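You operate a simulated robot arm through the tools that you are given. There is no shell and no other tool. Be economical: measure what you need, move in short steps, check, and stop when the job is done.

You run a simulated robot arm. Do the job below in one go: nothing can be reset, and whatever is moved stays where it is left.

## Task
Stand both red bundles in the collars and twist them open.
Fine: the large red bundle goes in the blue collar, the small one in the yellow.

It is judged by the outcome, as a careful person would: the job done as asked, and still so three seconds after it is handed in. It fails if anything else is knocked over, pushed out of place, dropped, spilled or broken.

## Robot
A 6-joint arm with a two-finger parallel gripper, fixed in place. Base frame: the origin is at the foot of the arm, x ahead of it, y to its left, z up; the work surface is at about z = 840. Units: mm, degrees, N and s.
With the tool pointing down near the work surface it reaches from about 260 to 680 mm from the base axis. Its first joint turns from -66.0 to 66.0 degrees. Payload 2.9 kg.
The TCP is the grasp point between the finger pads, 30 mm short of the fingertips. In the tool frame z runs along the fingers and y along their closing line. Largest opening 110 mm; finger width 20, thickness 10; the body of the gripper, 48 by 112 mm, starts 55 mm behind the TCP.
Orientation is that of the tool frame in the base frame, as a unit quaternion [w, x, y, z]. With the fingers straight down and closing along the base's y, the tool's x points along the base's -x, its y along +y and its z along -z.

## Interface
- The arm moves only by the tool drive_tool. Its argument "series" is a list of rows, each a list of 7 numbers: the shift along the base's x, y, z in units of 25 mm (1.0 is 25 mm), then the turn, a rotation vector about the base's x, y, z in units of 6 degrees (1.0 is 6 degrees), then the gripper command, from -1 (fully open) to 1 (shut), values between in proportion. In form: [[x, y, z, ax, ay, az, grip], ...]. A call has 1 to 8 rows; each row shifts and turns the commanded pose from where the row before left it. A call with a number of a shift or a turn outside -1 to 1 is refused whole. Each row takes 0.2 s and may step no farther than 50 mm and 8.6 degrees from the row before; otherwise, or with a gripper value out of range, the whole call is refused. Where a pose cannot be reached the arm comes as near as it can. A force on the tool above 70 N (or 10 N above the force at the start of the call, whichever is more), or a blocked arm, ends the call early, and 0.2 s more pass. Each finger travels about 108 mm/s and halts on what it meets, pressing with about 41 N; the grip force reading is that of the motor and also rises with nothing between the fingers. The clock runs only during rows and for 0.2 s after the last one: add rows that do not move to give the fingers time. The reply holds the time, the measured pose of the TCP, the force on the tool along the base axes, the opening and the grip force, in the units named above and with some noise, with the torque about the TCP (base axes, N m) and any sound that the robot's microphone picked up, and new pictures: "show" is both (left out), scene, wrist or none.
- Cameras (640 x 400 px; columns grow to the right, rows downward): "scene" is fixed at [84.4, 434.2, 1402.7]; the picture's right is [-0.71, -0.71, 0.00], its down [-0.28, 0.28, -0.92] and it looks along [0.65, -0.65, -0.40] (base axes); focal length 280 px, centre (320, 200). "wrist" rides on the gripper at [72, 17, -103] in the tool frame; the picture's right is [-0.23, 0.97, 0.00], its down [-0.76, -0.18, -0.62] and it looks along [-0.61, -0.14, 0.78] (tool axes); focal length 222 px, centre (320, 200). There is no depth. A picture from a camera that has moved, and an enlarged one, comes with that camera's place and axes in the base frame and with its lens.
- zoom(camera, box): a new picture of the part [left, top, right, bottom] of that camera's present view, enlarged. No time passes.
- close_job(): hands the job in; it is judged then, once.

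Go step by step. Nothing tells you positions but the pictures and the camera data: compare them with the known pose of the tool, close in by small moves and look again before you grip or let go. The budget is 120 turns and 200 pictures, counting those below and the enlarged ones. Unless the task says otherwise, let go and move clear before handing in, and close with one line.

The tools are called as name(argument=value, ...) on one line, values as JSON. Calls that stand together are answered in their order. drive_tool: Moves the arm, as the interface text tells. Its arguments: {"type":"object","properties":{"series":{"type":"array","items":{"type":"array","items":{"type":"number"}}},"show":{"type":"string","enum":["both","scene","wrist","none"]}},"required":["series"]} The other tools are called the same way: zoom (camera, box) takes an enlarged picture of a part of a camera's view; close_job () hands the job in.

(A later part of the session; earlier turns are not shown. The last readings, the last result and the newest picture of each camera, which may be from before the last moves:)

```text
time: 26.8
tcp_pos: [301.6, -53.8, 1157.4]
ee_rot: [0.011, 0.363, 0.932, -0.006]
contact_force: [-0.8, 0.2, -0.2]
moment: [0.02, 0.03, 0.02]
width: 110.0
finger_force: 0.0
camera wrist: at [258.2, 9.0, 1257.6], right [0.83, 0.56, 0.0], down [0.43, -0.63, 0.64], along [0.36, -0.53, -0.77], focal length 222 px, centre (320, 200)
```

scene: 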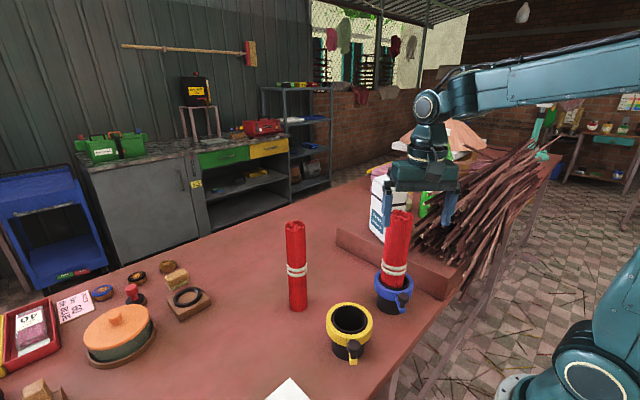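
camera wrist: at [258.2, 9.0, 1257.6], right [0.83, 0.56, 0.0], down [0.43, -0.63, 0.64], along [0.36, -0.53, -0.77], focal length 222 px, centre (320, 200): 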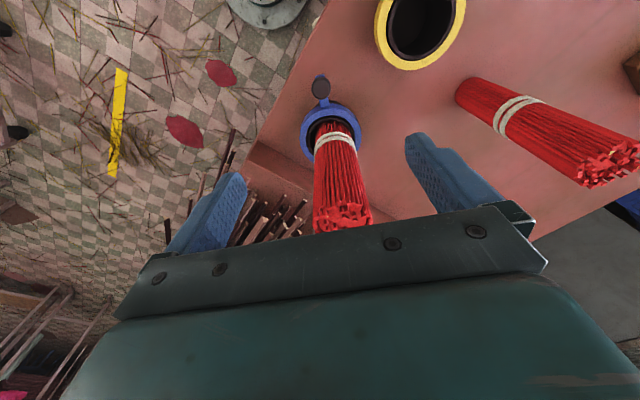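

Oriented and above the knob (measured [299,-51]). Descending to just above it.

drive_tool(series=[[-0.08, 0.1, -1, 0, 0, 0, -0.3], [0, 0, -1, 0, 0, 0, -0.3], [0, 0, -1, 0, 0, 0, -0.3], [0, 0, -1, 0, 0, 0, -0.3], [0, 0, -1, 0, 0, 0, -0.3], [0, 0, -1, 0, 0, 0, -0.3], [0, 0, -0.8, 0, 0, 0, -0.3], [0, 0, 0, 0, 0, 0, -0.3]])

zoom(camera="scene", box=[340, 200, 460, 320])

zoom(camera="wrist", box=[220, 60, 440, 220])

```text
time: 28.6
tcp_pos: [301.2, -50.9, 986.3]
ee_rot: [0.01, 0.361, 0.932, -0.007]
contact_force: [-0.3, -0.5, -0.2]
moment: [-0.02, -0.02, 0.02]
width: 71.3
finger_force: 0.0
camera wrist: at [257.6, 12.7, 1087.3], right [0.82, 0.57, 0.0], down [0.43, -0.63, 0.64], along [0.36, -0.53, -0.77], focal length 222 px, centre (320, 200)
```

scene: 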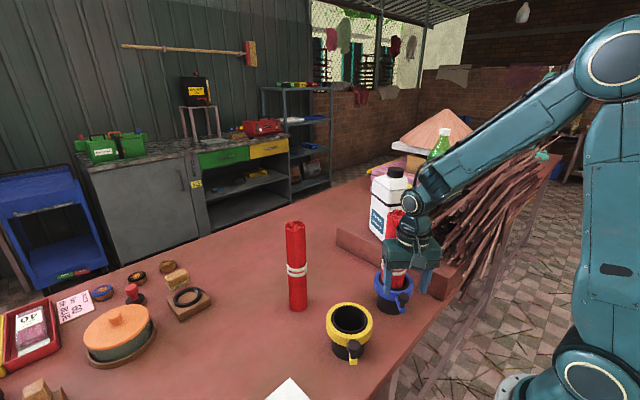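
wrist: 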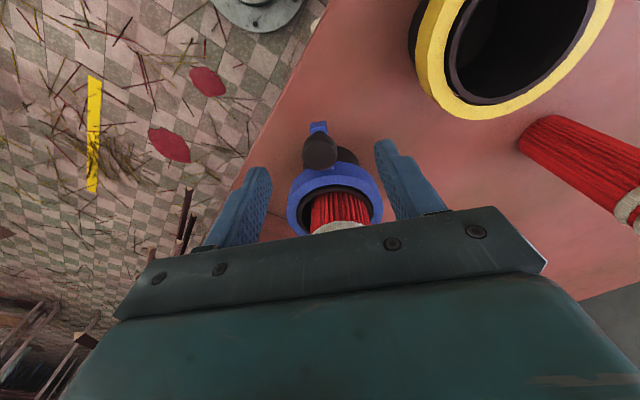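

```text
3.33 times, centred on (400, 260) of scene
camera zoom: at [84.4, 434.2, 1402.7], right [-0.71, -0.71, 0.0], down [-0.28, 0.28, -0.92], along [0.65, -0.65, -0.4], focal length 933 px, centre (53, 0)
```

zoom: 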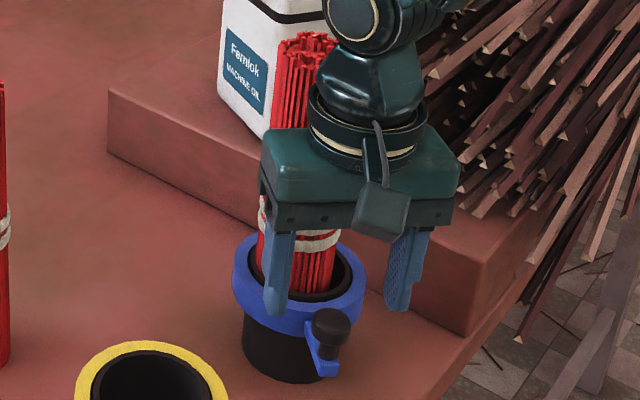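

```text
2.50 times, centred on (330, 140) of wrist
camera zoom: at [257.6, 12.7, 1087.3], right [0.82, 0.57, 0.0], down [0.43, -0.63, 0.64], along [0.36, -0.53, -0.77], focal length 555 px, centre (295, 350)
```

zoom: 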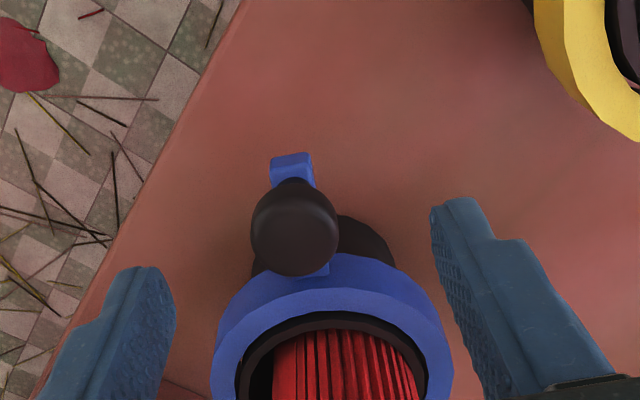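

Aligned. Descending to straddle the knob, then a gentle look before closing.

drive_tool(series=[[0, 0, -0.6, 0, 0, 0, -0.3], [0, 0, -0.6, 0, 0, 0, -0.3], [0, 0, -0.6, 0, 0, 0, -0.3], [0, 0, 0, 0, 0, 0, -0.3]], show="none")

zoom(camera="scene", box=[340, 220, 460, 340])

zoom(camera="wrist", box=[220, 100, 440, 240])

```text
time: 29.6
tcp_pos: [301.0, -50.8, 941.6]
ee_rot: [0.01, 0.361, 0.932, -0.007]
contact_force: [-0.2, -0.3, 0.8]
moment: [0.02, 0.0, 0.05]
width: 71.5
finger_force: 0.0
```

```text
3.33 times, centred on (400, 280) of scene
camera zoom: at [84.4, 434.2, 1402.7], right [-0.71, -0.71, 0.0], down [-0.28, 0.28, -0.92], along [0.65, -0.65, -0.4], focal length 933 px, centre (53, -67)
```

zoom: 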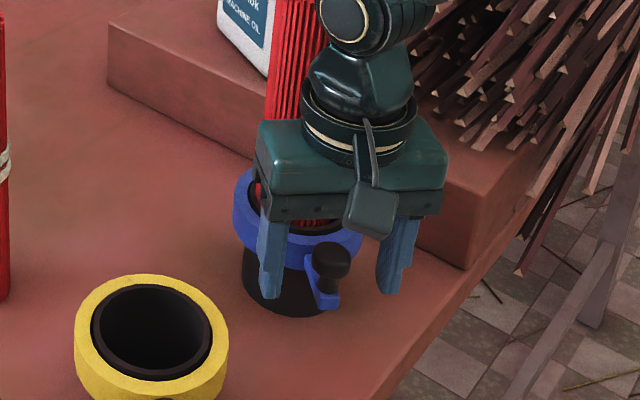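

```text
2.86 times, centred on (330, 170) of wrist
camera zoom: at [257.5, 11.8, 1043.1], right [0.82, 0.57, 0.0], down [0.43, -0.63, 0.64], along [0.36, -0.53, -0.77], focal length 635 px, centre (291, 286)
```

zoom: 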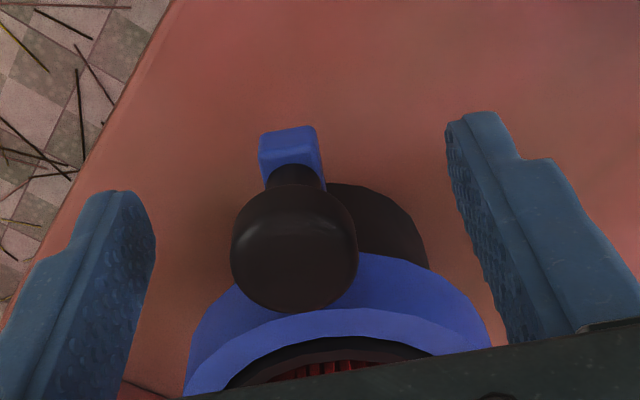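

The knob sits between the pads at TCP height. Closing on it.

drive_tool(series=[[0, 0, 0, 0, 0, 0, 0.3], [0, 0, 0, 0, 0, 0, 1], [0, 0, 0, 0, 0, 0, 1], [0, 0, 0, 0, 0, 0, 1]], show="none")

zoom(camera="scene", box=[340, 220, 460, 340])

zoom(camera="wrist", box=[220, 100, 440, 240])

```text
time: 30.6
tcp_pos: [301.0, -51.6, 941.9]
ee_rot: [0.01, 0.361, 0.933, -0.007]
contact_force: [-0.3, -1.2, -4.7]
moment: [0.11, -0.21, -0.02]
width: 25.7
finger_force: 44.9
```

```text
3.33 times, centred on (400, 280) of scene
camera zoom: at [84.4, 434.2, 1402.7], right [-0.71, -0.71, 0.0], down [-0.28, 0.28, -0.92], along [0.65, -0.65, -0.4], focal length 933 px, centre (53, -67)
```

zoom: 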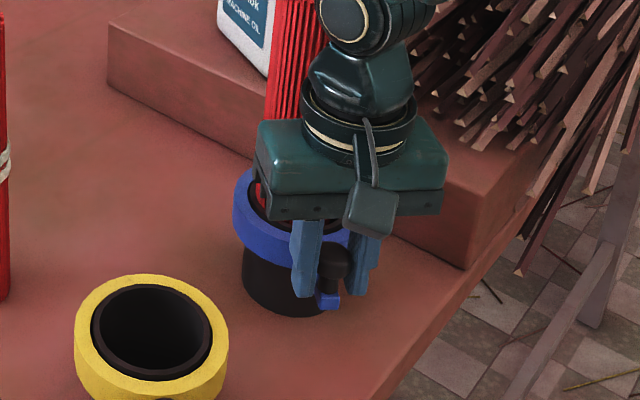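

```text
2.86 times, centred on (330, 170) of wrist
camera zoom: at [257.5, 11.9, 1043.2], right [0.82, 0.57, 0.0], down [0.43, -0.63, 0.64], along [0.36, -0.53, -0.77], focal length 635 px, centre (291, 286)
```

zoom: 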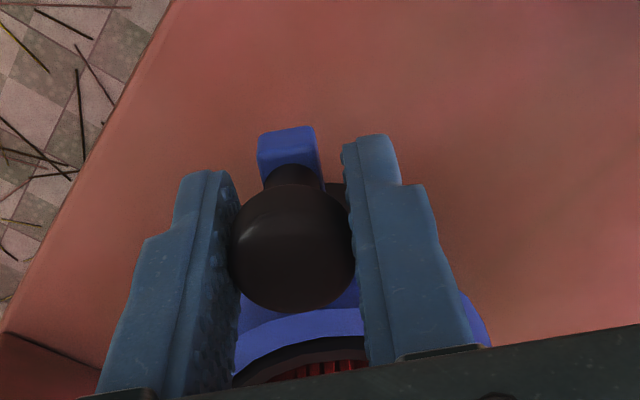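

Knob gripped (25.7 mm). Testing a small clockwise swing about the collar centre and reading the force.

drive_tool(series=[[0.09, 0.08, 0, 0, 0, -0.37, 1], [0.09, 0.08, 0, 0, 0, -0.37, 1], [0, 0, 0, 0, 0, 0, 1]], show="none")

```text
time: 31.4
tcp_pos: [302.0, -49.6, 942.3]
ee_rot: [0.008, 0.401, 0.916, -0.012]
contact_force: [-19.0, -33.9, -17.1]
moment: [0.96, 0.35, -0.04]
width: 25.5
finger_force: 45.5
```

Strong resistance (39 N) clockwise. I'll return and test counter-clockwise.

drive_tool(series=[[-0.18, -0.16, 0, 0, 0, 0.74, 1], [0, 0, 0, 0, 0, 0, 1], [-0.08, -0.09, 0, 0, 0, 0.37, 1], [-0.08, -0.09, 0, 0, 0, 0.37, 1], [0, 0, 0, 0, 0, 0, 1]])

zoom(camera="scene", box=[340, 220, 460, 340])

```text
time: 32.6
tcp_pos: [296.5, -55.5, 942.3]
ee_rot: [0.013, 0.322, 0.946, -0.005]
contact_force: [-2.1, 11.1, 10.6]
moment: [0.44, 0.25, 0.54]
width: 25.6
finger_force: 45.0
camera wrist: at [247.1, 3.8, 1043.6], right [0.78, 0.63, 0.01], down [0.48, -0.6, 0.64], along [0.41, -0.5, -0.77], focal length 222 px, centre (320, 200)
```

scene: 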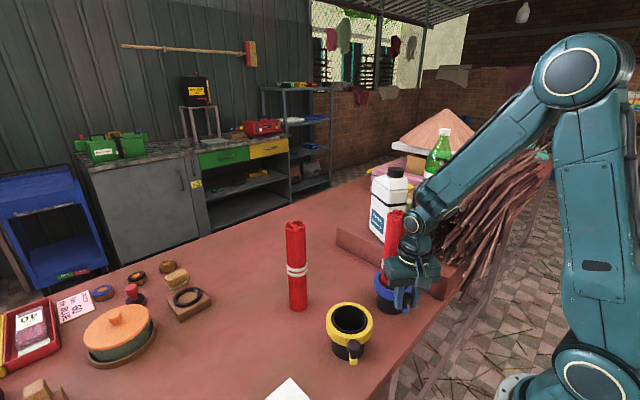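
wrist: 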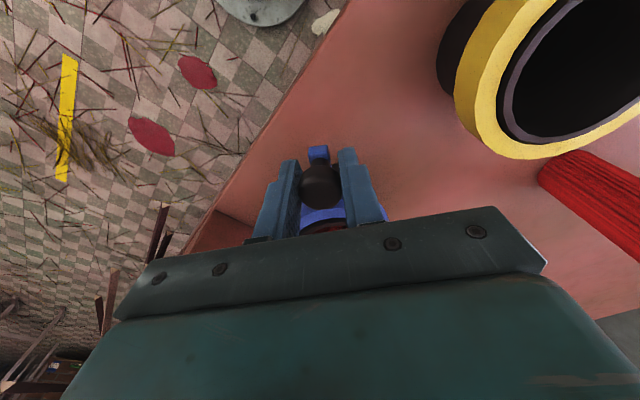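

```text
3.33 times, centred on (400, 280) of scene
camera zoom: at [84.3, 434.5, 1402.6], right [-0.71, -0.71, 0.0], down [-0.28, 0.28, -0.92], along [0.65, -0.65, -0.4], focal length 933 px, centre (53, -67)
```

zoom: 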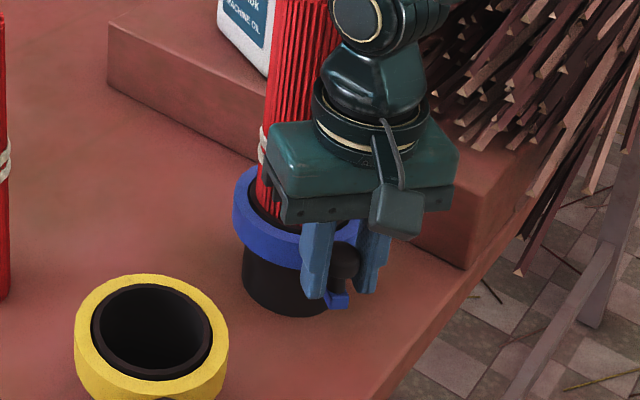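

Counter-clockwise it moves with only about 10 N. Continuing the arc.

drive_tool(series=[[-0.1, -0.13, 0, 0, 0, 0.5, 1], [-0.1, -0.14, 0, 0, 0, 0.5, 1], [-0.09, -0.14, 0, 0, 0, 0.5, 1], [-0.08, -0.14, 0, 0, 0, 0.5, 1], [0, 0, 0, 0, 0, 0, 1]])

zoom(camera="scene", box=[340, 220, 460, 340])

```text
time: 33.8
tcp_pos: [287.3, -70.1, 940.9]
ee_rot: [0.013, 0.224, 0.974, -0.006]
contact_force: [-8.1, 3.5, 39.9]
moment: [0.2, -0.16, -0.03]
width: 25.5
finger_force: 44.6
camera wrist: at [226.9, -21.9, 1041.8], right [0.63, 0.78, 0.0], down [0.59, -0.48, 0.64], along [0.5, -0.41, -0.76], focal length 222 px, centre (320, 200)
```

scene: 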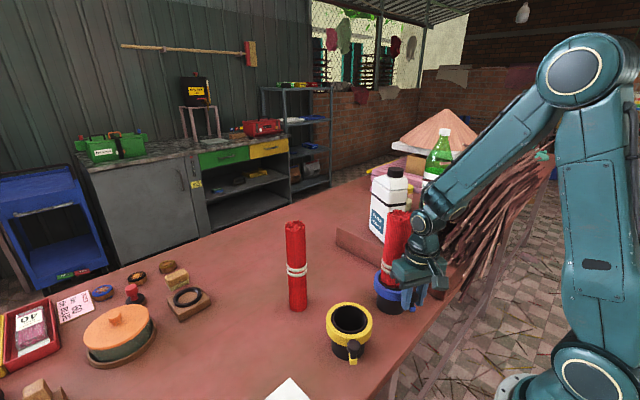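
wrist: 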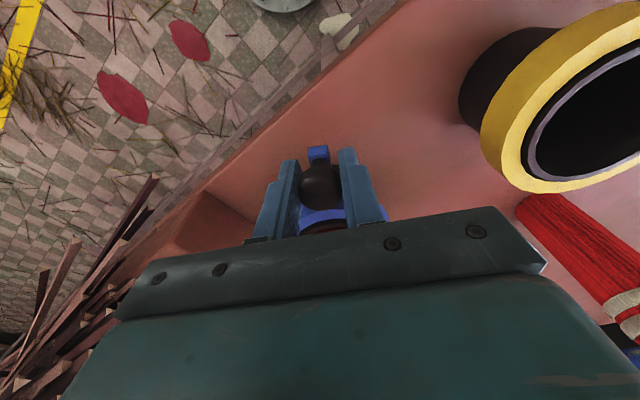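

```text
3.33 times, centred on (400, 280) of scene
camera zoom: at [83.8, 434.4, 1402.7], right [-0.71, -0.71, 0.0], down [-0.28, 0.28, -0.92], along [0.65, -0.65, -0.4], focal length 933 px, centre (53, -67)
```

zoom: 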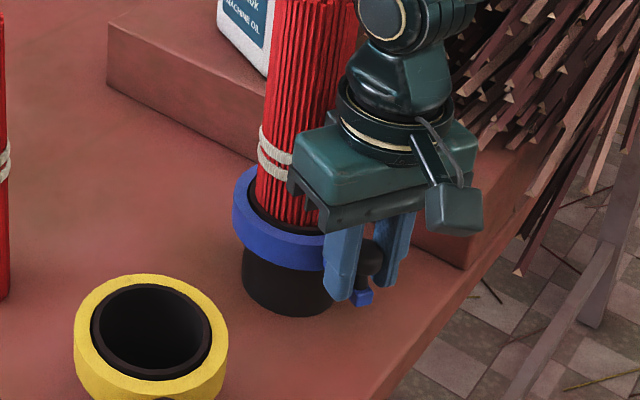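

The ring lever is rotating counter-clockwise. There's upward force on the tool, so I'll lift slightly as I continue.

drive_tool(series=[[0, 0, 0.06, 0, 0, 0, 1], [0, 0, 0, 0, 0, 0, 1]], show="none")

```text
time: 34.4
tcp_pos: [286.8, -69.0, 941.1]
ee_rot: [0.01, 0.225, 0.974, -0.005]
contact_force: [8.8, -5.1, -25.8]
moment: [-0.21, -0.99, -0.05]
width: 25.6
finger_force: 44.6
```

drive_tool(series=[[-0.07, -0.15, -0.02, 0, 0, 0.5, 1], [-0.07, -0.15, 0, 0, 0, 0.5, 1], [-0.06, -0.156, 0, 0, 0, 0.5, 1], [-0.05, -0.16, 0, 0, 0, 0.5, 1], [0, 0, 0, 0, 0, 0, 1]], show="scene")

```text
time: 35.6
tcp_pos: [281.0, -83.0, 941.7]
ee_rot: [0.012, 0.122, 0.992, -0.004]
contact_force: [13.8, -1.4, -38.8]
moment: [0.2, 0.0, 0.14]
width: 25.6
finger_force: 45.2
```

scene: 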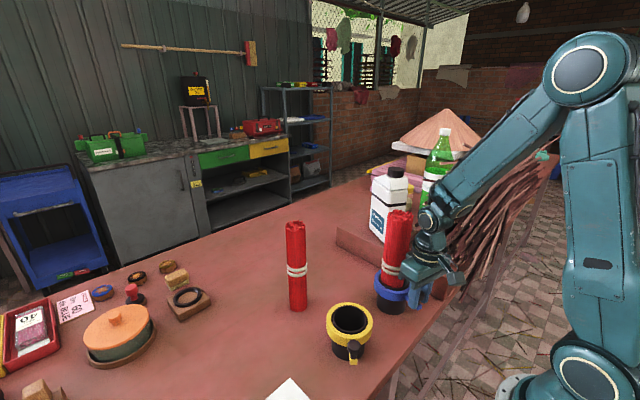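

drive_tool(series=[[-0.045, -0.16, -0.04, 0, 0, 0.5, 1], [-0.035, -0.164, 0, 0, 0, 0.5, 1], [-0.03, -0.165, 0, 0, 0, 0.5, 1], [-0.02, -0.166, 0, 0, 0, 0.5, 1], [0, 0, 0, 0, 0, 0, 1]], show="none")

zoom(camera="scene", box=[340, 220, 460, 340])

```text
time: 36.8
tcp_pos: [276.8, -102.4, 942.9]
ee_rot: [0.011, 0.017, 1.0, -0.002]
contact_force: [-1.1, 2.5, -9.9]
moment: [0.24, -0.79, 0.2]
width: 25.4
finger_force: 45.6
```

```text
3.33 times, centred on (400, 280) of scene
camera zoom: at [84.4, 434.3, 1402.7], right [-0.71, -0.71, 0.0], down [-0.28, 0.28, -0.92], along [0.65, -0.65, -0.4], focal length 933 px, centre (53, -67)
```

zoom: 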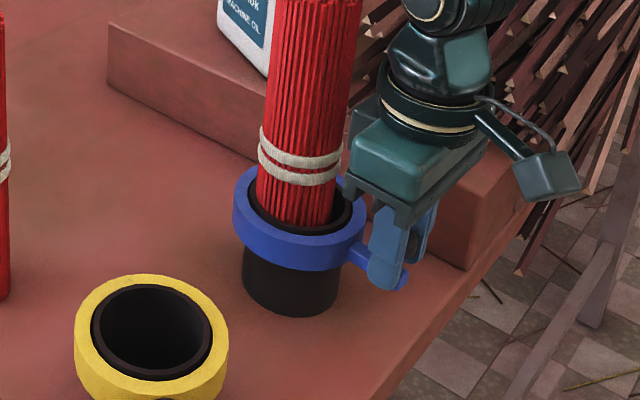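

42° turned, still easy. Continuing the arc.

drive_tool(series=[[-0.005, -0.21, -0.01, 0, 0, 0.667, 1], [0.01, -0.22, 0, 0, 0, 0.667, 1], [0.025, -0.22, 0, 0, 0, 0.667, 1], [0.04, -0.218, 0, 0, 0, 0.667, 1], [0, 0, 0, 0, 0, 0, 1]], show="none")

zoom(camera="scene", box=[340, 200, 460, 340])

```text
time: 38.0
tcp_pos: [276.4, -122.7, 942.1]
ee_rot: [0.013, -0.123, 0.992, -0.002]
contact_force: [-10.2, -1.3, 38.7]
moment: [0.23, 0.0, -0.04]
width: 25.0
finger_force: 45.1
```

```text
2.86 times, centred on (400, 270) of scene
camera zoom: at [83.8, 434.3, 1402.7], right [-0.71, -0.71, 0.0], down [-0.28, 0.28, -0.92], along [0.65, -0.65, -0.4], focal length 800 px, centre (91, 0)
```

zoom: 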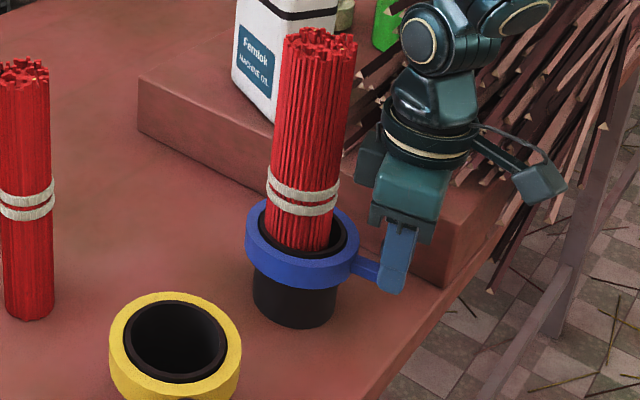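

drive_tool(series=[[0.04, -0.217, 0.02, 0, 0, 0.667, 1], [0.06, -0.213, 0, 0, 0, 0.667, 1], [0.07, -0.21, 0, 0, 0, 0.667, 1], [0, 0, 0, 0, 0, 0, 1]])

zoom(camera="scene", box=[340, 200, 460, 340])

```text
time: 39.0
tcp_pos: [280.8, -140.1, 941.9]
ee_rot: [0.013, -0.226, 0.974, 0.001]
contact_force: [-4.3, -1.3, 8.1]
moment: [0.56, -0.69, 0.0]
width: 25.6
finger_force: 45.1
camera wrist: at [207.1, -157.4, 1043.0], right [-0.22, 0.97, 0.0], down [0.75, 0.17, 0.64], along [0.62, 0.15, -0.77], focal length 222 px, centre (320, 200)
```

scene: 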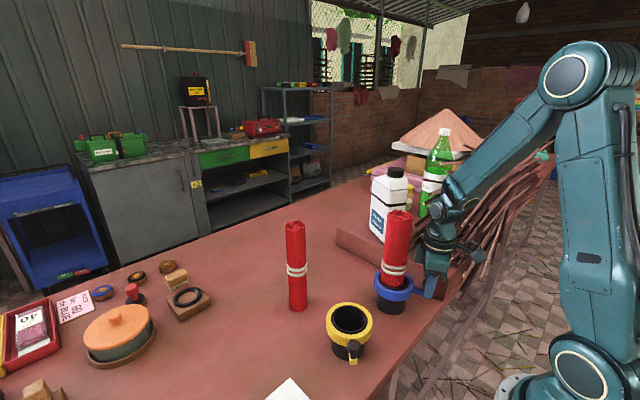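
wrist: 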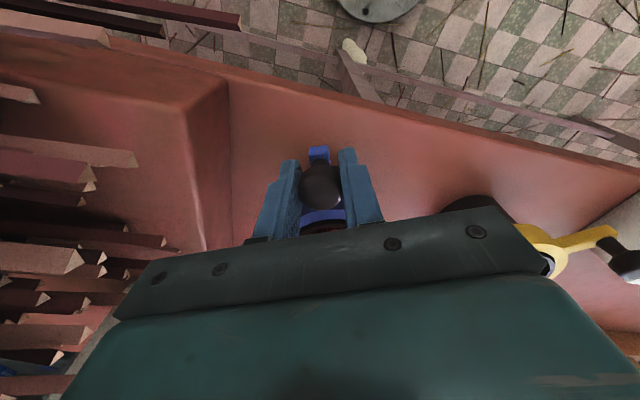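

```text
2.86 times, centred on (400, 270) of scene
camera zoom: at [84.2, 434.2, 1402.7], right [-0.71, -0.71, 0.0], down [-0.28, 0.28, -0.92], along [0.65, -0.65, -0.4], focal length 800 px, centre (91, 0)
```

zoom: 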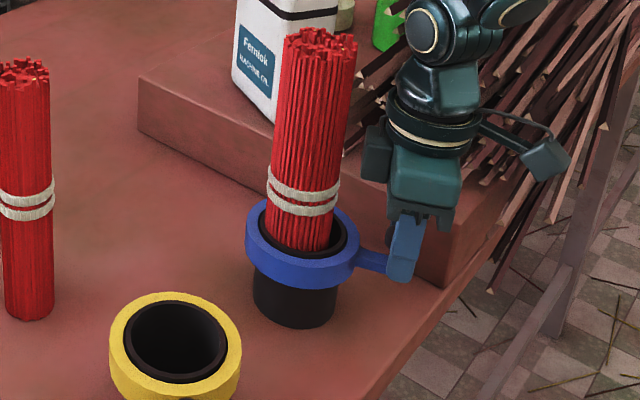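

68° turned with no stop yet; the sticks on the ledge are still well clear. Continuing in small steps.

drive_tool(series=[[0.09, -0.2, 0, 0, 0, 0.667, 1], [0.105, -0.195, 0, 0, 0, 0.667, 1], [0.12, -0.185, 0, 0, 0, 0.667, 1], [0, 0, 0, 0, 0, 0, 1]], show="none")

```text
time: 40.0
tcp_pos: [288.3, -153.7, 940.8]
ee_rot: [0.01, -0.326, 0.945, 0.003]
contact_force: [-4.2, -4.7, -6.1]
moment: [-0.09, 0.44, -0.14]
width: 25.3
finger_force: 44.7
```

drive_tool(series=[[0.129, -0.178, 0, 0, 0, 0.667, 1], [0.141, -0.169, 0, 0, 0, 0.667, 1], [0.153, -0.158, 0, 0, 0, 0.667, 1], [0, 0, 0, 0, 0, 0, 1]])

zoom(camera="scene", box=[340, 200, 460, 340])

```text
time: 41.0
tcp_pos: [299.9, -168.2, 942.7]
ee_rot: [0.011, -0.423, 0.906, 0.003]
contact_force: [-14.0, -15.5, -7.0]
moment: [0.54, -0.24, -0.12]
width: 25.2
finger_force: 44.9
camera wrist: at [238.5, -214.1, 1043.1], right [-0.6, 0.8, 0.0], down [0.62, 0.46, 0.64], along [0.51, 0.38, -0.77], focal length 222 px, centre (320, 200)
```

scene: 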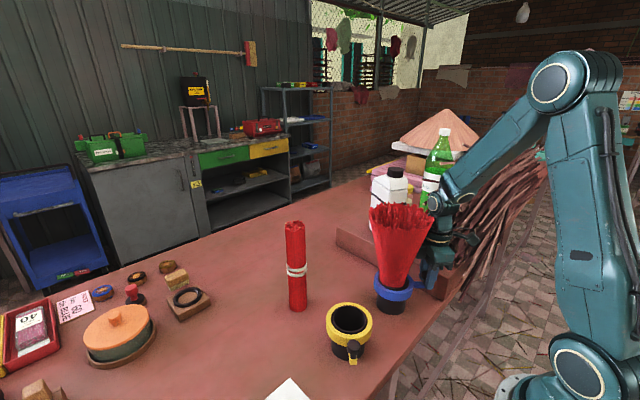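
wrist: 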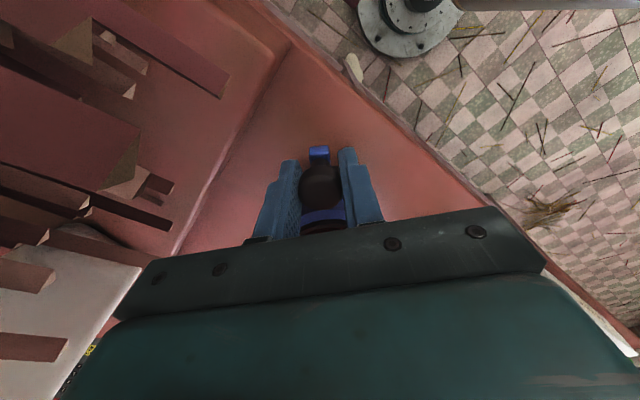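

```text
2.86 times, centred on (400, 270) of scene
camera zoom: at [84.1, 433.8, 1402.9], right [-0.71, -0.71, 0.0], down [-0.28, 0.28, -0.92], along [0.65, -0.65, -0.4], focal length 800 px, centre (91, 0)
```

zoom: 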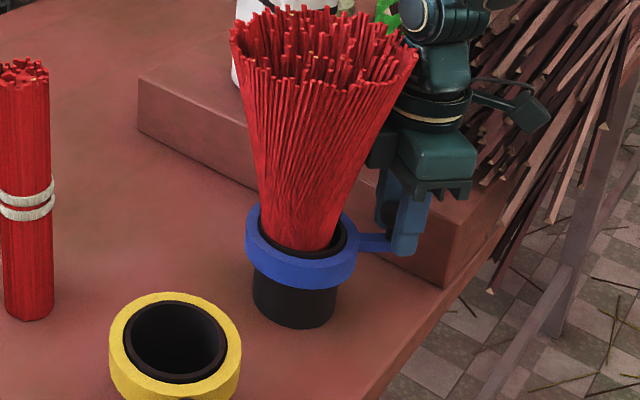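

The large bundle fanned open at about 90° of lever swing. Now I'll release the knob narrowly, back out radially, then toward the base and see that it stays.

drive_tool(series=[[0, 0, 0, 0, 0, 0, 0.15], [0, 0, 0, 0, 0, 0, 0.15], [0, 0, 0, 0, 0, 0, 0.15], [-0.2, -0.22, 0, 0, 0, 0, 0.15], [-0.3, -0.32, 0, 0, 0, 0, 0.15], [-0.3, -0.32, 0, 0, 0, 0, 0.15], [0, 0, 0, 0, 0, 0, 0.15]])

zoom(camera="scene", box=[340, 200, 460, 340])

```text
time: 42.6
tcp_pos: [281.2, -188.7, 942.0]
ee_rot: [0.013, -0.423, 0.906, 0.002]
contact_force: [0.0, 0.2, 0.7]
moment: [0.0, 0.01, -0.05]
width: 46.8
finger_force: 0.0
camera wrist: at [219.9, -235.2, 1043.2], right [-0.6, 0.8, 0.0], down [0.61, 0.46, 0.64], along [0.51, 0.39, -0.77], focal length 222 px, centre (320, 200)
```

scene: 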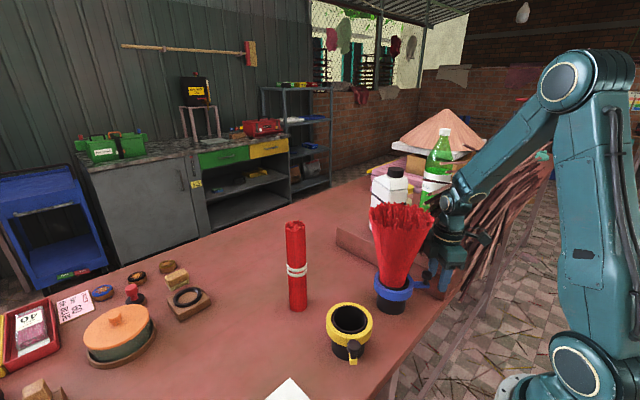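
wrist: 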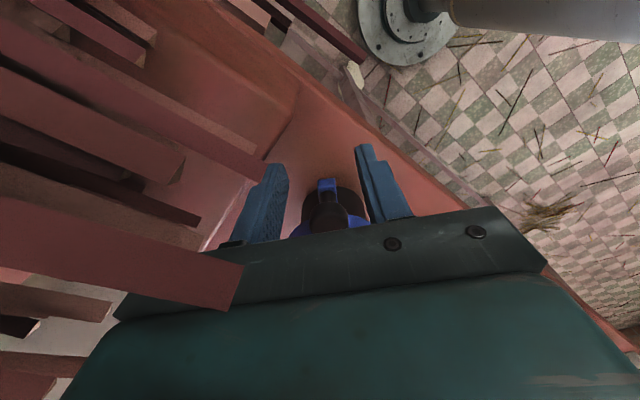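

```text
2.86 times, centred on (400, 270) of scene
camera zoom: at [84.4, 434.2, 1402.7], right [-0.71, -0.71, 0.0], down [-0.28, 0.28, -0.92], along [0.65, -0.65, -0.4], focal length 800 px, centre (91, 0)
```

zoom: 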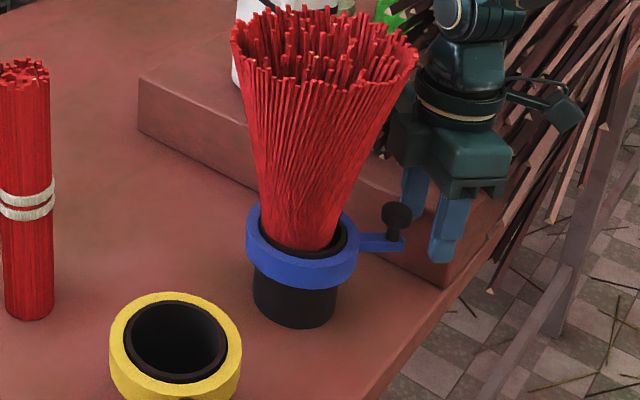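

The fan holds. I'll move away from the ledge sticks toward the base, then up while unwinding the wrist rotation.

drive_tool(series=[[-0.8, 0, 0, 0, 0, 0, 0.15], [-0.6, 0.4, 0, 0, 0, 0, 0.15], [0, 0, 0.8, 0, 0, 0, 0.15], [0, 0, 1, 0, 0, -0.5, 0.15], [0, 0, 1, 0, 0, -0.8, 0.15], [0, 0, 1, 0, 0, -1, 0.15], [0, 0, 1, 0, 0, -1, 0.15], [0, 0, 1, 0, 0, -1, 0.15]])

```text
time: 44.4
tcp_pos: [245.8, -176.7, 1086.5]
ee_rot: [0.012, -0.209, 0.978, 0.001]
contact_force: [0.2, -0.7, 0.1]
moment: [0.01, 0.0, 0.0]
width: 46.3
finger_force: 0.1
camera wrist: at [170.1, -192.0, 1187.5], right [-0.19, 0.98, 0.0], down [0.75, 0.14, 0.64], along [0.63, 0.12, -0.77], focal length 222 px, centre (320, 200)
```

scene: 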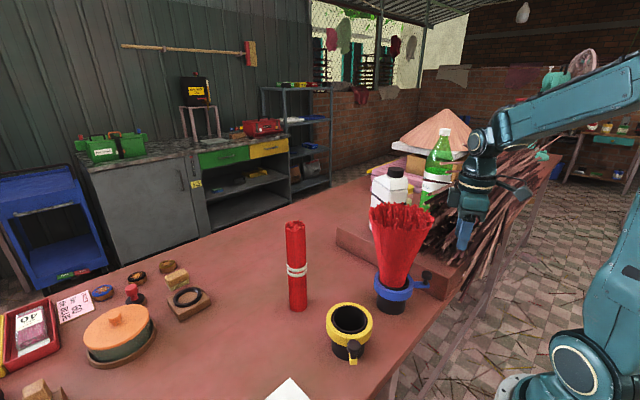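
wrist: 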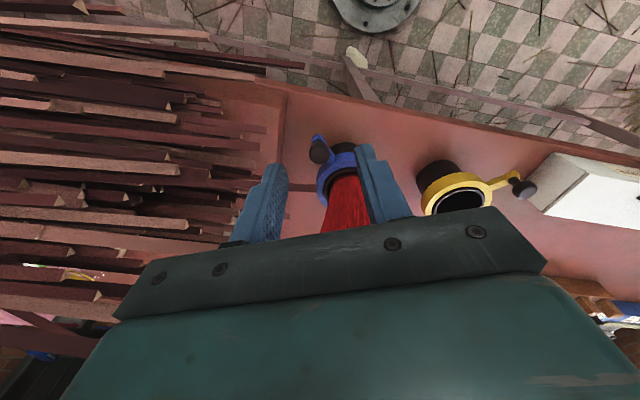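

Fan remains open. Now up and over to the small bundle, estimated at about [526,68].

drive_tool(series=[[0, 0, 1, 0, 0, -1, -0.5], [0, 0, 1, 0, 0, -1, -1], [0, 0.2, 1, 0, 0, -1, -1], [0, 1, 1, 0, 0, -1, -1], [0.8, 1, 0.4, 0, 0, 0, -1], [0.8, 1, 0, 0, 0, 0, -1], [1, 1, 0, 0, 0, 0, -1], [1, 1, 0, 0, 0, 0, -1]], show="none")

drive_tool(series=[[1, 1, 0, 0, 0, 0, -1], [1, 1, 0, 0, 0, 0, -1], [1, 1, 0, 0, 0, 0, -1], [1, 1, 0, 0, 0, 0, -1], [1, 0.5, 0, 0, 0, 0, -1], [1, 0, 0, 0, 0, 0, -1], [1, 0, 0, 0, 0, 0, -1], [0, 0, 0, 0, 0, 0, -1]])

```text
time: 46.2
tcp_pos: [335.6, -46.3, 1196.9]
ee_rot: [0.012, -0.002, 1.0, -0.002]
contact_force: [-0.4, -0.4, 0.0]
moment: [0.0, -0.01, 0.0]
width: 110.0
finger_force: 0.0
```

```text
time: 48.0
tcp_pos: [511.2, 65.1, 1196.9]
ee_rot: [0.013, -0.002, 1.0, -0.001]
contact_force: [-0.8, -0.7, 0.5]
moment: [-0.03, -0.01, -0.05]
width: 110.1
finger_force: 0.1
camera wrist: at [435.6, 82.1, 1297.9], right [0.22, 0.97, 0.0], down [0.75, -0.17, 0.64], along [0.63, -0.14, -0.77], focal length 222 px, centre (320, 200)
```

scene: 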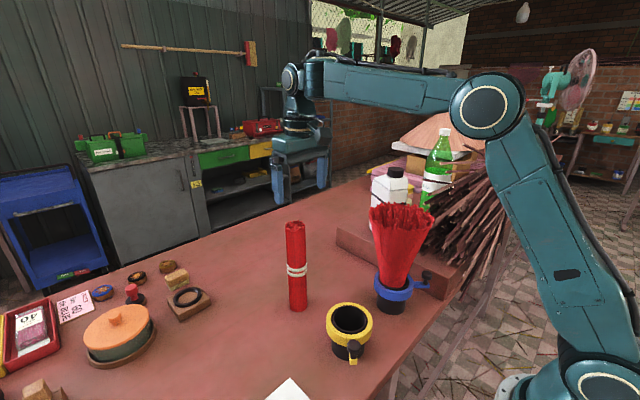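
wrist: 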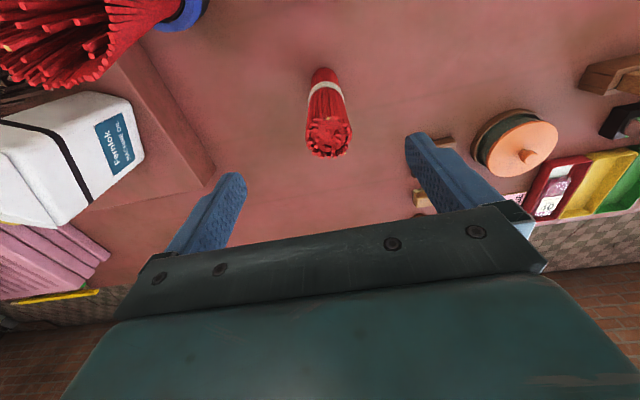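

Small bundle top refined to about [524,70,1095]. Centring and coming down above it.

drive_tool(series=[[0.5, 0.2, 0, 0, 0, 0, -1], [0, 0, -0.8, 0, 0, 0, -1], [0, 0, -0.8, 0, 0, 0, -1], [0, 0, -0.8, 0, 0, 0, -1], [0, 0, 0, 0, 0, 0, -1]], show="wrist")

zoom(camera="scene", box=[240, 140, 360, 240])

```text
time: 49.2
tcp_pos: [518.2, 70.2, 1135.1]
ee_rot: [0.012, -0.002, 1.0, -0.003]
contact_force: [-0.5, -0.7, 0.8]
moment: [-0.02, 0.01, 0.04]
width: 110.1
finger_force: 0.2
out of reach, approached as far as the arm can: row 1
camera wrist: at [443.5, 88.1, 1236.1], right [0.22, 0.97, 0.0], down [0.75, -0.17, 0.64], along [0.63, -0.14, -0.77], focal length 222 px, centre (320, 200)
```

wrist: 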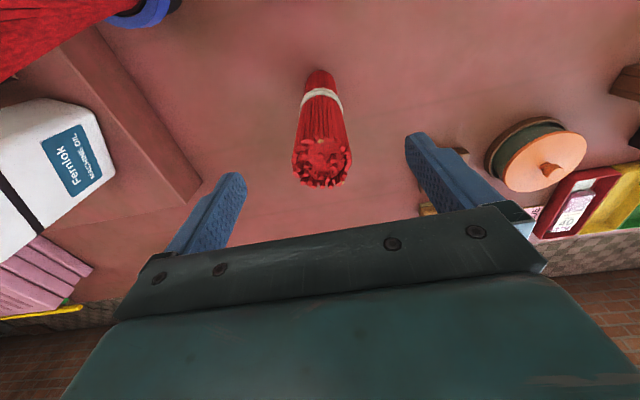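

```text
4.00 times, centred on (300, 190) of scene
camera zoom: at [84.4, 434.2, 1402.7], right [-0.71, -0.71, 0.0], down [-0.28, 0.28, -0.92], along [0.65, -0.65, -0.4], focal length 1119 px, centre (400, 240)
```

zoom: 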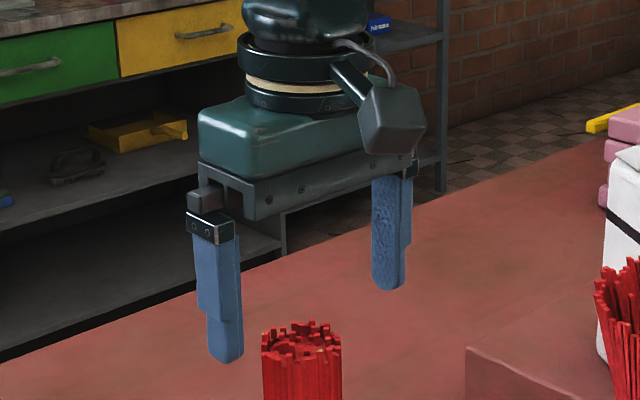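

Aligned well (top about 1094). Descending 74 mm to straddle it.

drive_tool(series=[[0.04, 0.04, -0.7, 0, 0, 0, -1], [0, 0, -0.75, 0, 0, 0, -1], [0, 0, -0.75, 0, 0, 0, -1], [0, 0, -0.74, 0, 0, 0, -1], [0, 0, 0, 0, 0, 0, -1]], show="wrist")

zoom(camera="scene", box=[240, 180, 360, 280])

```text
time: 50.4
tcp_pos: [518.3, 71.9, 1060.7]
ee_rot: [0.012, -0.002, 1.0, -0.002]
contact_force: [0.0, 0.4, -0.7]
moment: [0.0, 0.0, 0.05]
width: 110.0
finger_force: 0.1
camera wrist: at [443.6, 89.4, 1161.7], right [0.22, 0.97, 0.0], down [0.75, -0.17, 0.64], along [0.63, -0.14, -0.77], focal length 222 px, centre (320, 200)
```

wrist: 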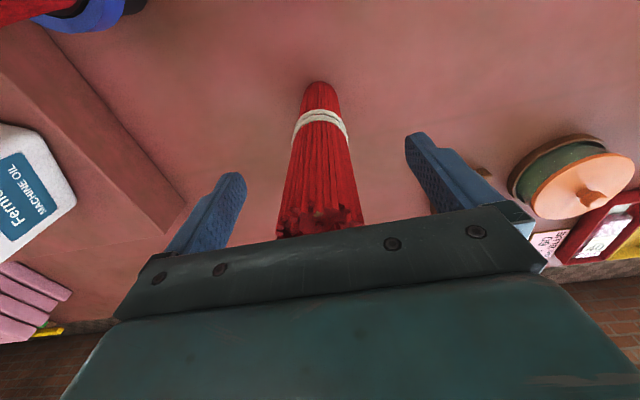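

```text
4.00 times, centred on (300, 230) of scene
camera zoom: at [84.4, 434.2, 1402.7], right [-0.71, -0.71, 0.0], down [-0.28, 0.28, -0.92], along [0.65, -0.65, -0.4], focal length 1119 px, centre (400, 80)
```

zoom: 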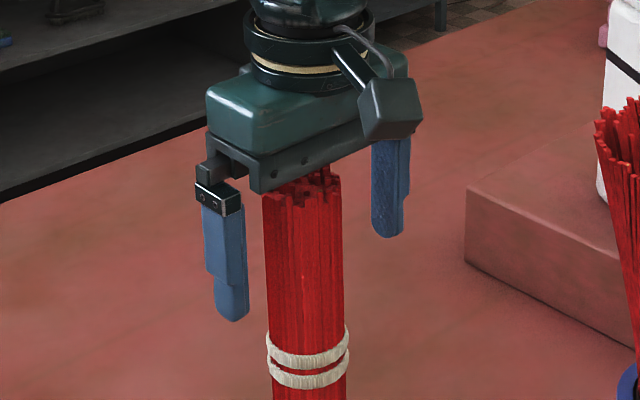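

Centred and straddled. Closing on the small bundle, then lifting 120 mm.

drive_tool(series=[[0, 0, 0, 0, 0, 0, 0], [0, 0, 0, 0, 0, 0, 0.6], [0, 0, 0, 0, 0, 0, 1], [0, 0, 0, 0, 0, 0, 1], [0, 0, 0, 0, 0, 0, 1]], show="wrist")

drive_tool(series=[[0, 0, 0.4, 0, 0, 0, 1], [0, 0, 0.8, 0, 0, 0, 1], [0, 0, 0.8, 0, 0, 0, 1], [0, 0, 0.8, 0, 0, 0, 1], [0, 0, 0.8, 0, 0, 0, 1], [0, 0, 0.8, 0, 0, 0, 1], [0, 0, 0.5, 0, 0, 0, 1], [0, 0, 0, 0, 0, 0, 1]], show="scene")

```text
time: 51.6
tcp_pos: [518.8, 72.8, 1060.7]
ee_rot: [0.012, -0.001, 1.0, -0.003]
contact_force: [0.4, -0.6, 1.1]
moment: [-0.11, 0.0, 0.01]
width: 46.0
finger_force: 41.5
camera wrist: at [443.6, 89.4, 1162.0], right [0.22, 0.97, 0.0], down [0.75, -0.17, 0.64], along [0.63, -0.14, -0.77], focal length 222 px, centre (320, 200)
```

wrist: 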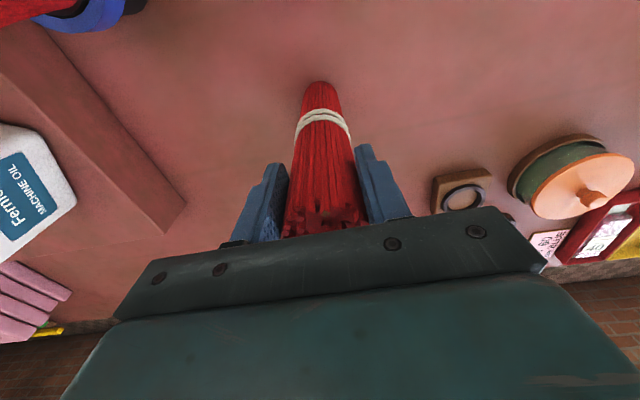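

```text
time: 53.4
tcp_pos: [521.2, 71.8, 1185.4]
ee_rot: [0.013, -0.001, 1.0, -0.002]
contact_force: [-0.3, -0.2, -2.1]
moment: [-0.03, 0.03, 0.03]
width: 45.6
finger_force: 41.4
```

scene: 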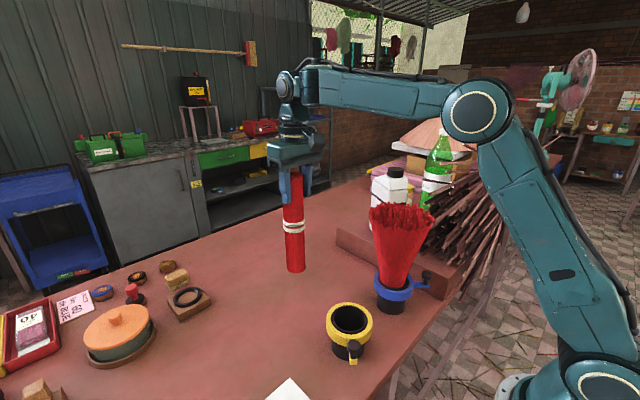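

Held (46 mm) and lifted. Moving back over the yellow collar at about [357,71].

drive_tool(series=[[-0.6, 0, 0, 0, 0, 0, 1], [-1, 0, 0, 0, 0, 0, 1], [-1, 0, 0, 0, 0, 0, 1], [-1, 0, 0, 0, 0, 0, 1], [-1, 0, 0, 0, 0, 0, 1], [-1, 0, 0, 0, 0, 0, 1], [-0.7, 0, -0.4, 0, 0, 0, 1], [-0.2, 0, -0.4, 0, 0, 0, 1]], show="none")

zoom(camera="scene", box=[305, 255, 395, 370])

zoom(camera="wrist", box=[260, 10, 380, 120])

```text
time: 55.2
tcp_pos: [355.8, 71.9, 1165.0]
ee_rot: [0.012, -0.003, 1.0, -0.002]
contact_force: [0.6, 0.3, -3.4]
moment: [0.01, 0.03, 0.0]
width: 45.9
finger_force: 41.2
```

```text
3.48 times, centred on (350, 312) of scene
camera zoom: at [84.4, 434.2, 1402.7], right [-0.71, -0.71, 0.0], down [-0.28, 0.28, -0.92], along [0.65, -0.65, -0.4], focal length 973 px, centre (216, -191)
```

zoom: 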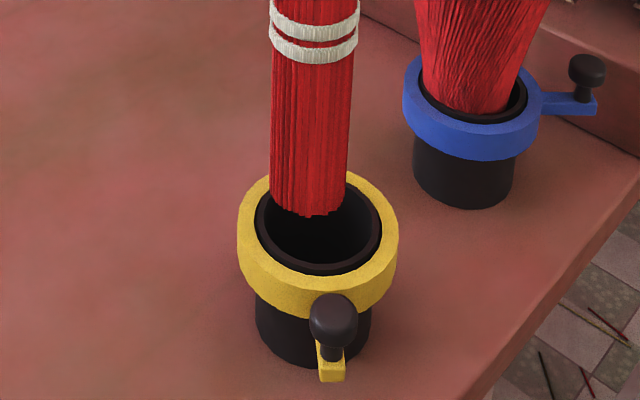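

```text
3.64 times, centred on (320, 65) of wrist
camera zoom: at [281.1, 88.5, 1265.2], right [0.22, 0.97, 0.0], down [0.75, -0.17, 0.64], along [0.63, -0.14, -0.77], focal length 808 px, centre (320, 691)
```

zoom: 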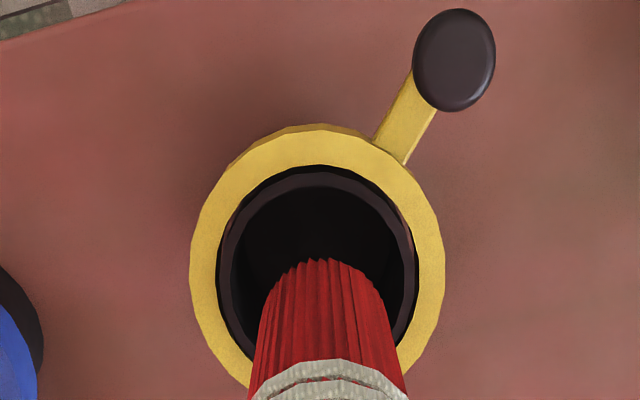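

The bundle's foot is about 10 mm too far in +x (it was gripped slightly off-centre). Correcting and lowering toward the rim.

drive_tool(series=[[-0.4, 0, 0, 0, 0, 0, 1], [0, 0, -0.4, 0, 0, 0, 1], [0, 0, -0.2, 0, 0, 0, 1], [0, 0, 0, 0, 0, 0, 1]], show="none")

zoom(camera="scene", box=[305, 255, 395, 370])

zoom(camera="wrist", box=[260, 10, 380, 120])

```text
time: 56.2
tcp_pos: [346.2, 72.5, 1148.0]
ee_rot: [0.012, -0.002, 1.0, -0.003]
contact_force: [0.4, -0.3, -2.5]
moment: [-0.01, 0.06, -0.02]
width: 45.5
finger_force: 40.2
```

```text
3.48 times, centred on (350, 312) of scene
camera zoom: at [84.4, 434.2, 1402.7], right [-0.71, -0.71, 0.0], down [-0.28, 0.28, -0.92], along [0.65, -0.65, -0.4], focal length 973 px, centre (216, -191)
```

zoom: 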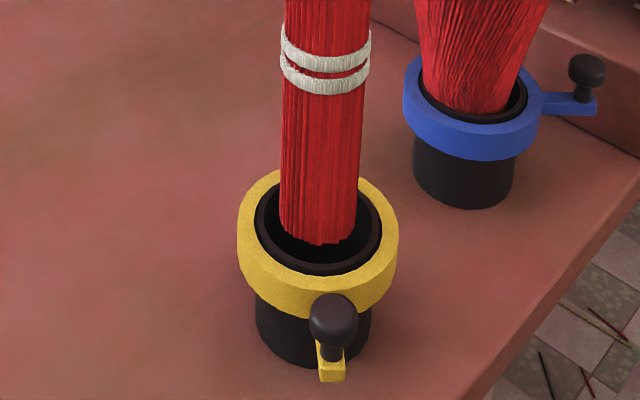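

```text
3.64 times, centred on (320, 65) of wrist
camera zoom: at [271.4, 89.4, 1250.3], right [0.22, 0.97, 0.0], down [0.75, -0.17, 0.64], along [0.63, -0.14, -0.77], focal length 808 px, centre (320, 691)
```

zoom: 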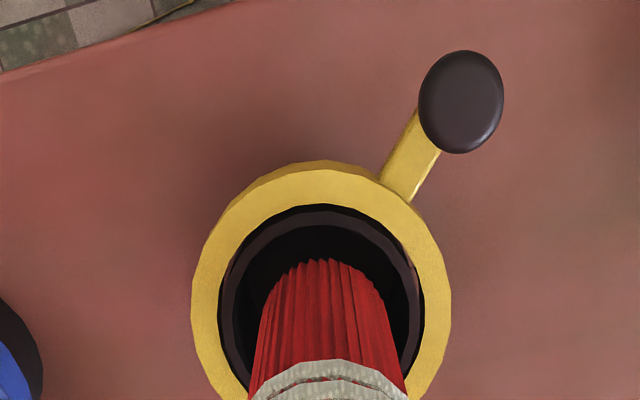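

Well centred in both views. Lowering into the bore.

drive_tool(series=[[0, 0, -0.3, 0, 0, 0, 1], [0, 0, -0.3, 0, 0, 0, 1], [0, 0, -0.3, 0, 0, 0, 1], [0, 0, -0.3, 0, 0, 0, 1], [0, 0, 0, 0, 0, 0, 1]], show="none")

zoom(camera="scene", box=[305, 255, 395, 370])

zoom(camera="wrist", box=[260, 10, 380, 120])

```text
time: 57.4
tcp_pos: [347.7, 72.6, 1117.8]
ee_rot: [0.012, -0.002, 1.0, -0.002]
contact_force: [0.0, 0.3, -2.0]
moment: [0.0, 0.01, -0.01]
width: 45.8
finger_force: 40.6
```

```text
3.48 times, centred on (350, 312) of scene
camera zoom: at [84.4, 434.2, 1402.7], right [-0.71, -0.71, 0.0], down [-0.28, 0.28, -0.92], along [0.65, -0.65, -0.4], focal length 973 px, centre (216, -191)
```

zoom: 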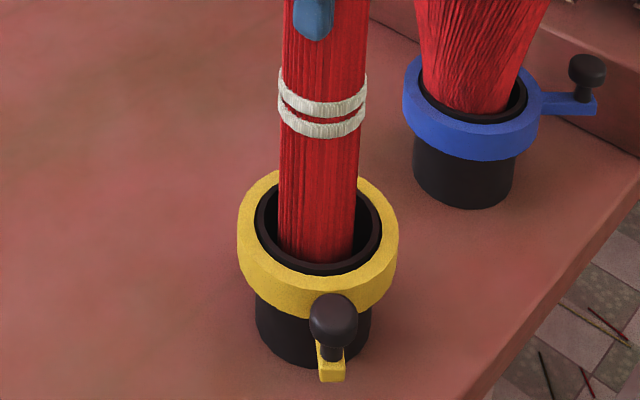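

```text
3.64 times, centred on (320, 65) of wrist
camera zoom: at [271.6, 90.0, 1219.5], right [0.22, 0.97, 0.0], down [0.75, -0.17, 0.64], along [0.63, -0.14, -0.77], focal length 808 px, centre (320, 691)
```

zoom: 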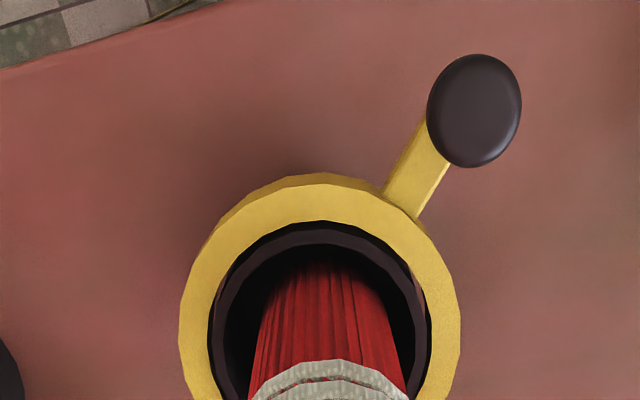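

Inside the bore with no contact. Lowering 45 mm, then gently to touchdown.

drive_tool(series=[[0, 0, -0.3, 0, 0, 0, 1], [0, 0, -0.3, 0, 0, 0, 1], [0, 0, -0.3, 0, 0, 0, 1], [0, 0, -0.3, 0, 0, 0, 1], [0, 0, -0.3, 0, 0, 0, 1], [0, 0, -0.3, 0, 0, 0, 1], [0, 0, -0.12, 0, 0, 0, 1], [0, 0, 0, 0, 0, 0, 1]], show="none")

drive_tool(series=[[0, 0, -0.08, 0, 0, 0, 1], [0, 0, -0.08, 0, 0, 0, 1], [0, 0, 0, 0, 0, 0, 1]], show="none")

```text
time: 59.2
tcp_pos: [347.5, 72.2, 1069.9]
ee_rot: [0.012, -0.002, 1.0, -0.003]
contact_force: [0.0, 0.3, -1.9]
moment: [0.01, 0.04, -0.01]
width: 45.6
finger_force: 41.1
```

```text
time: 60.0
tcp_pos: [348.7, 72.1, 1067.3]
ee_rot: [0.012, -0.001, 1.0, -0.003]
contact_force: [-0.2, 0.0, -3.8]
moment: [0.02, 0.03, 0.04]
width: 45.8
finger_force: 40.9
```

drive_tool(series=[[0, 0, -0.06, 0, 0, 0, 1], [0, 0, -0.04, 0, 0, 0, 1], [0, 0, 0, 0, 0, 0, 1]], show="none")

```text
time: 60.8
tcp_pos: [348.8, 71.6, 1065.9]
ee_rot: [0.013, -0.001, 1.0, -0.003]
contact_force: [-0.8, -3.1, 11.8]
moment: [-0.38, 0.18, 0.0]
width: 45.8
finger_force: 41.0
```

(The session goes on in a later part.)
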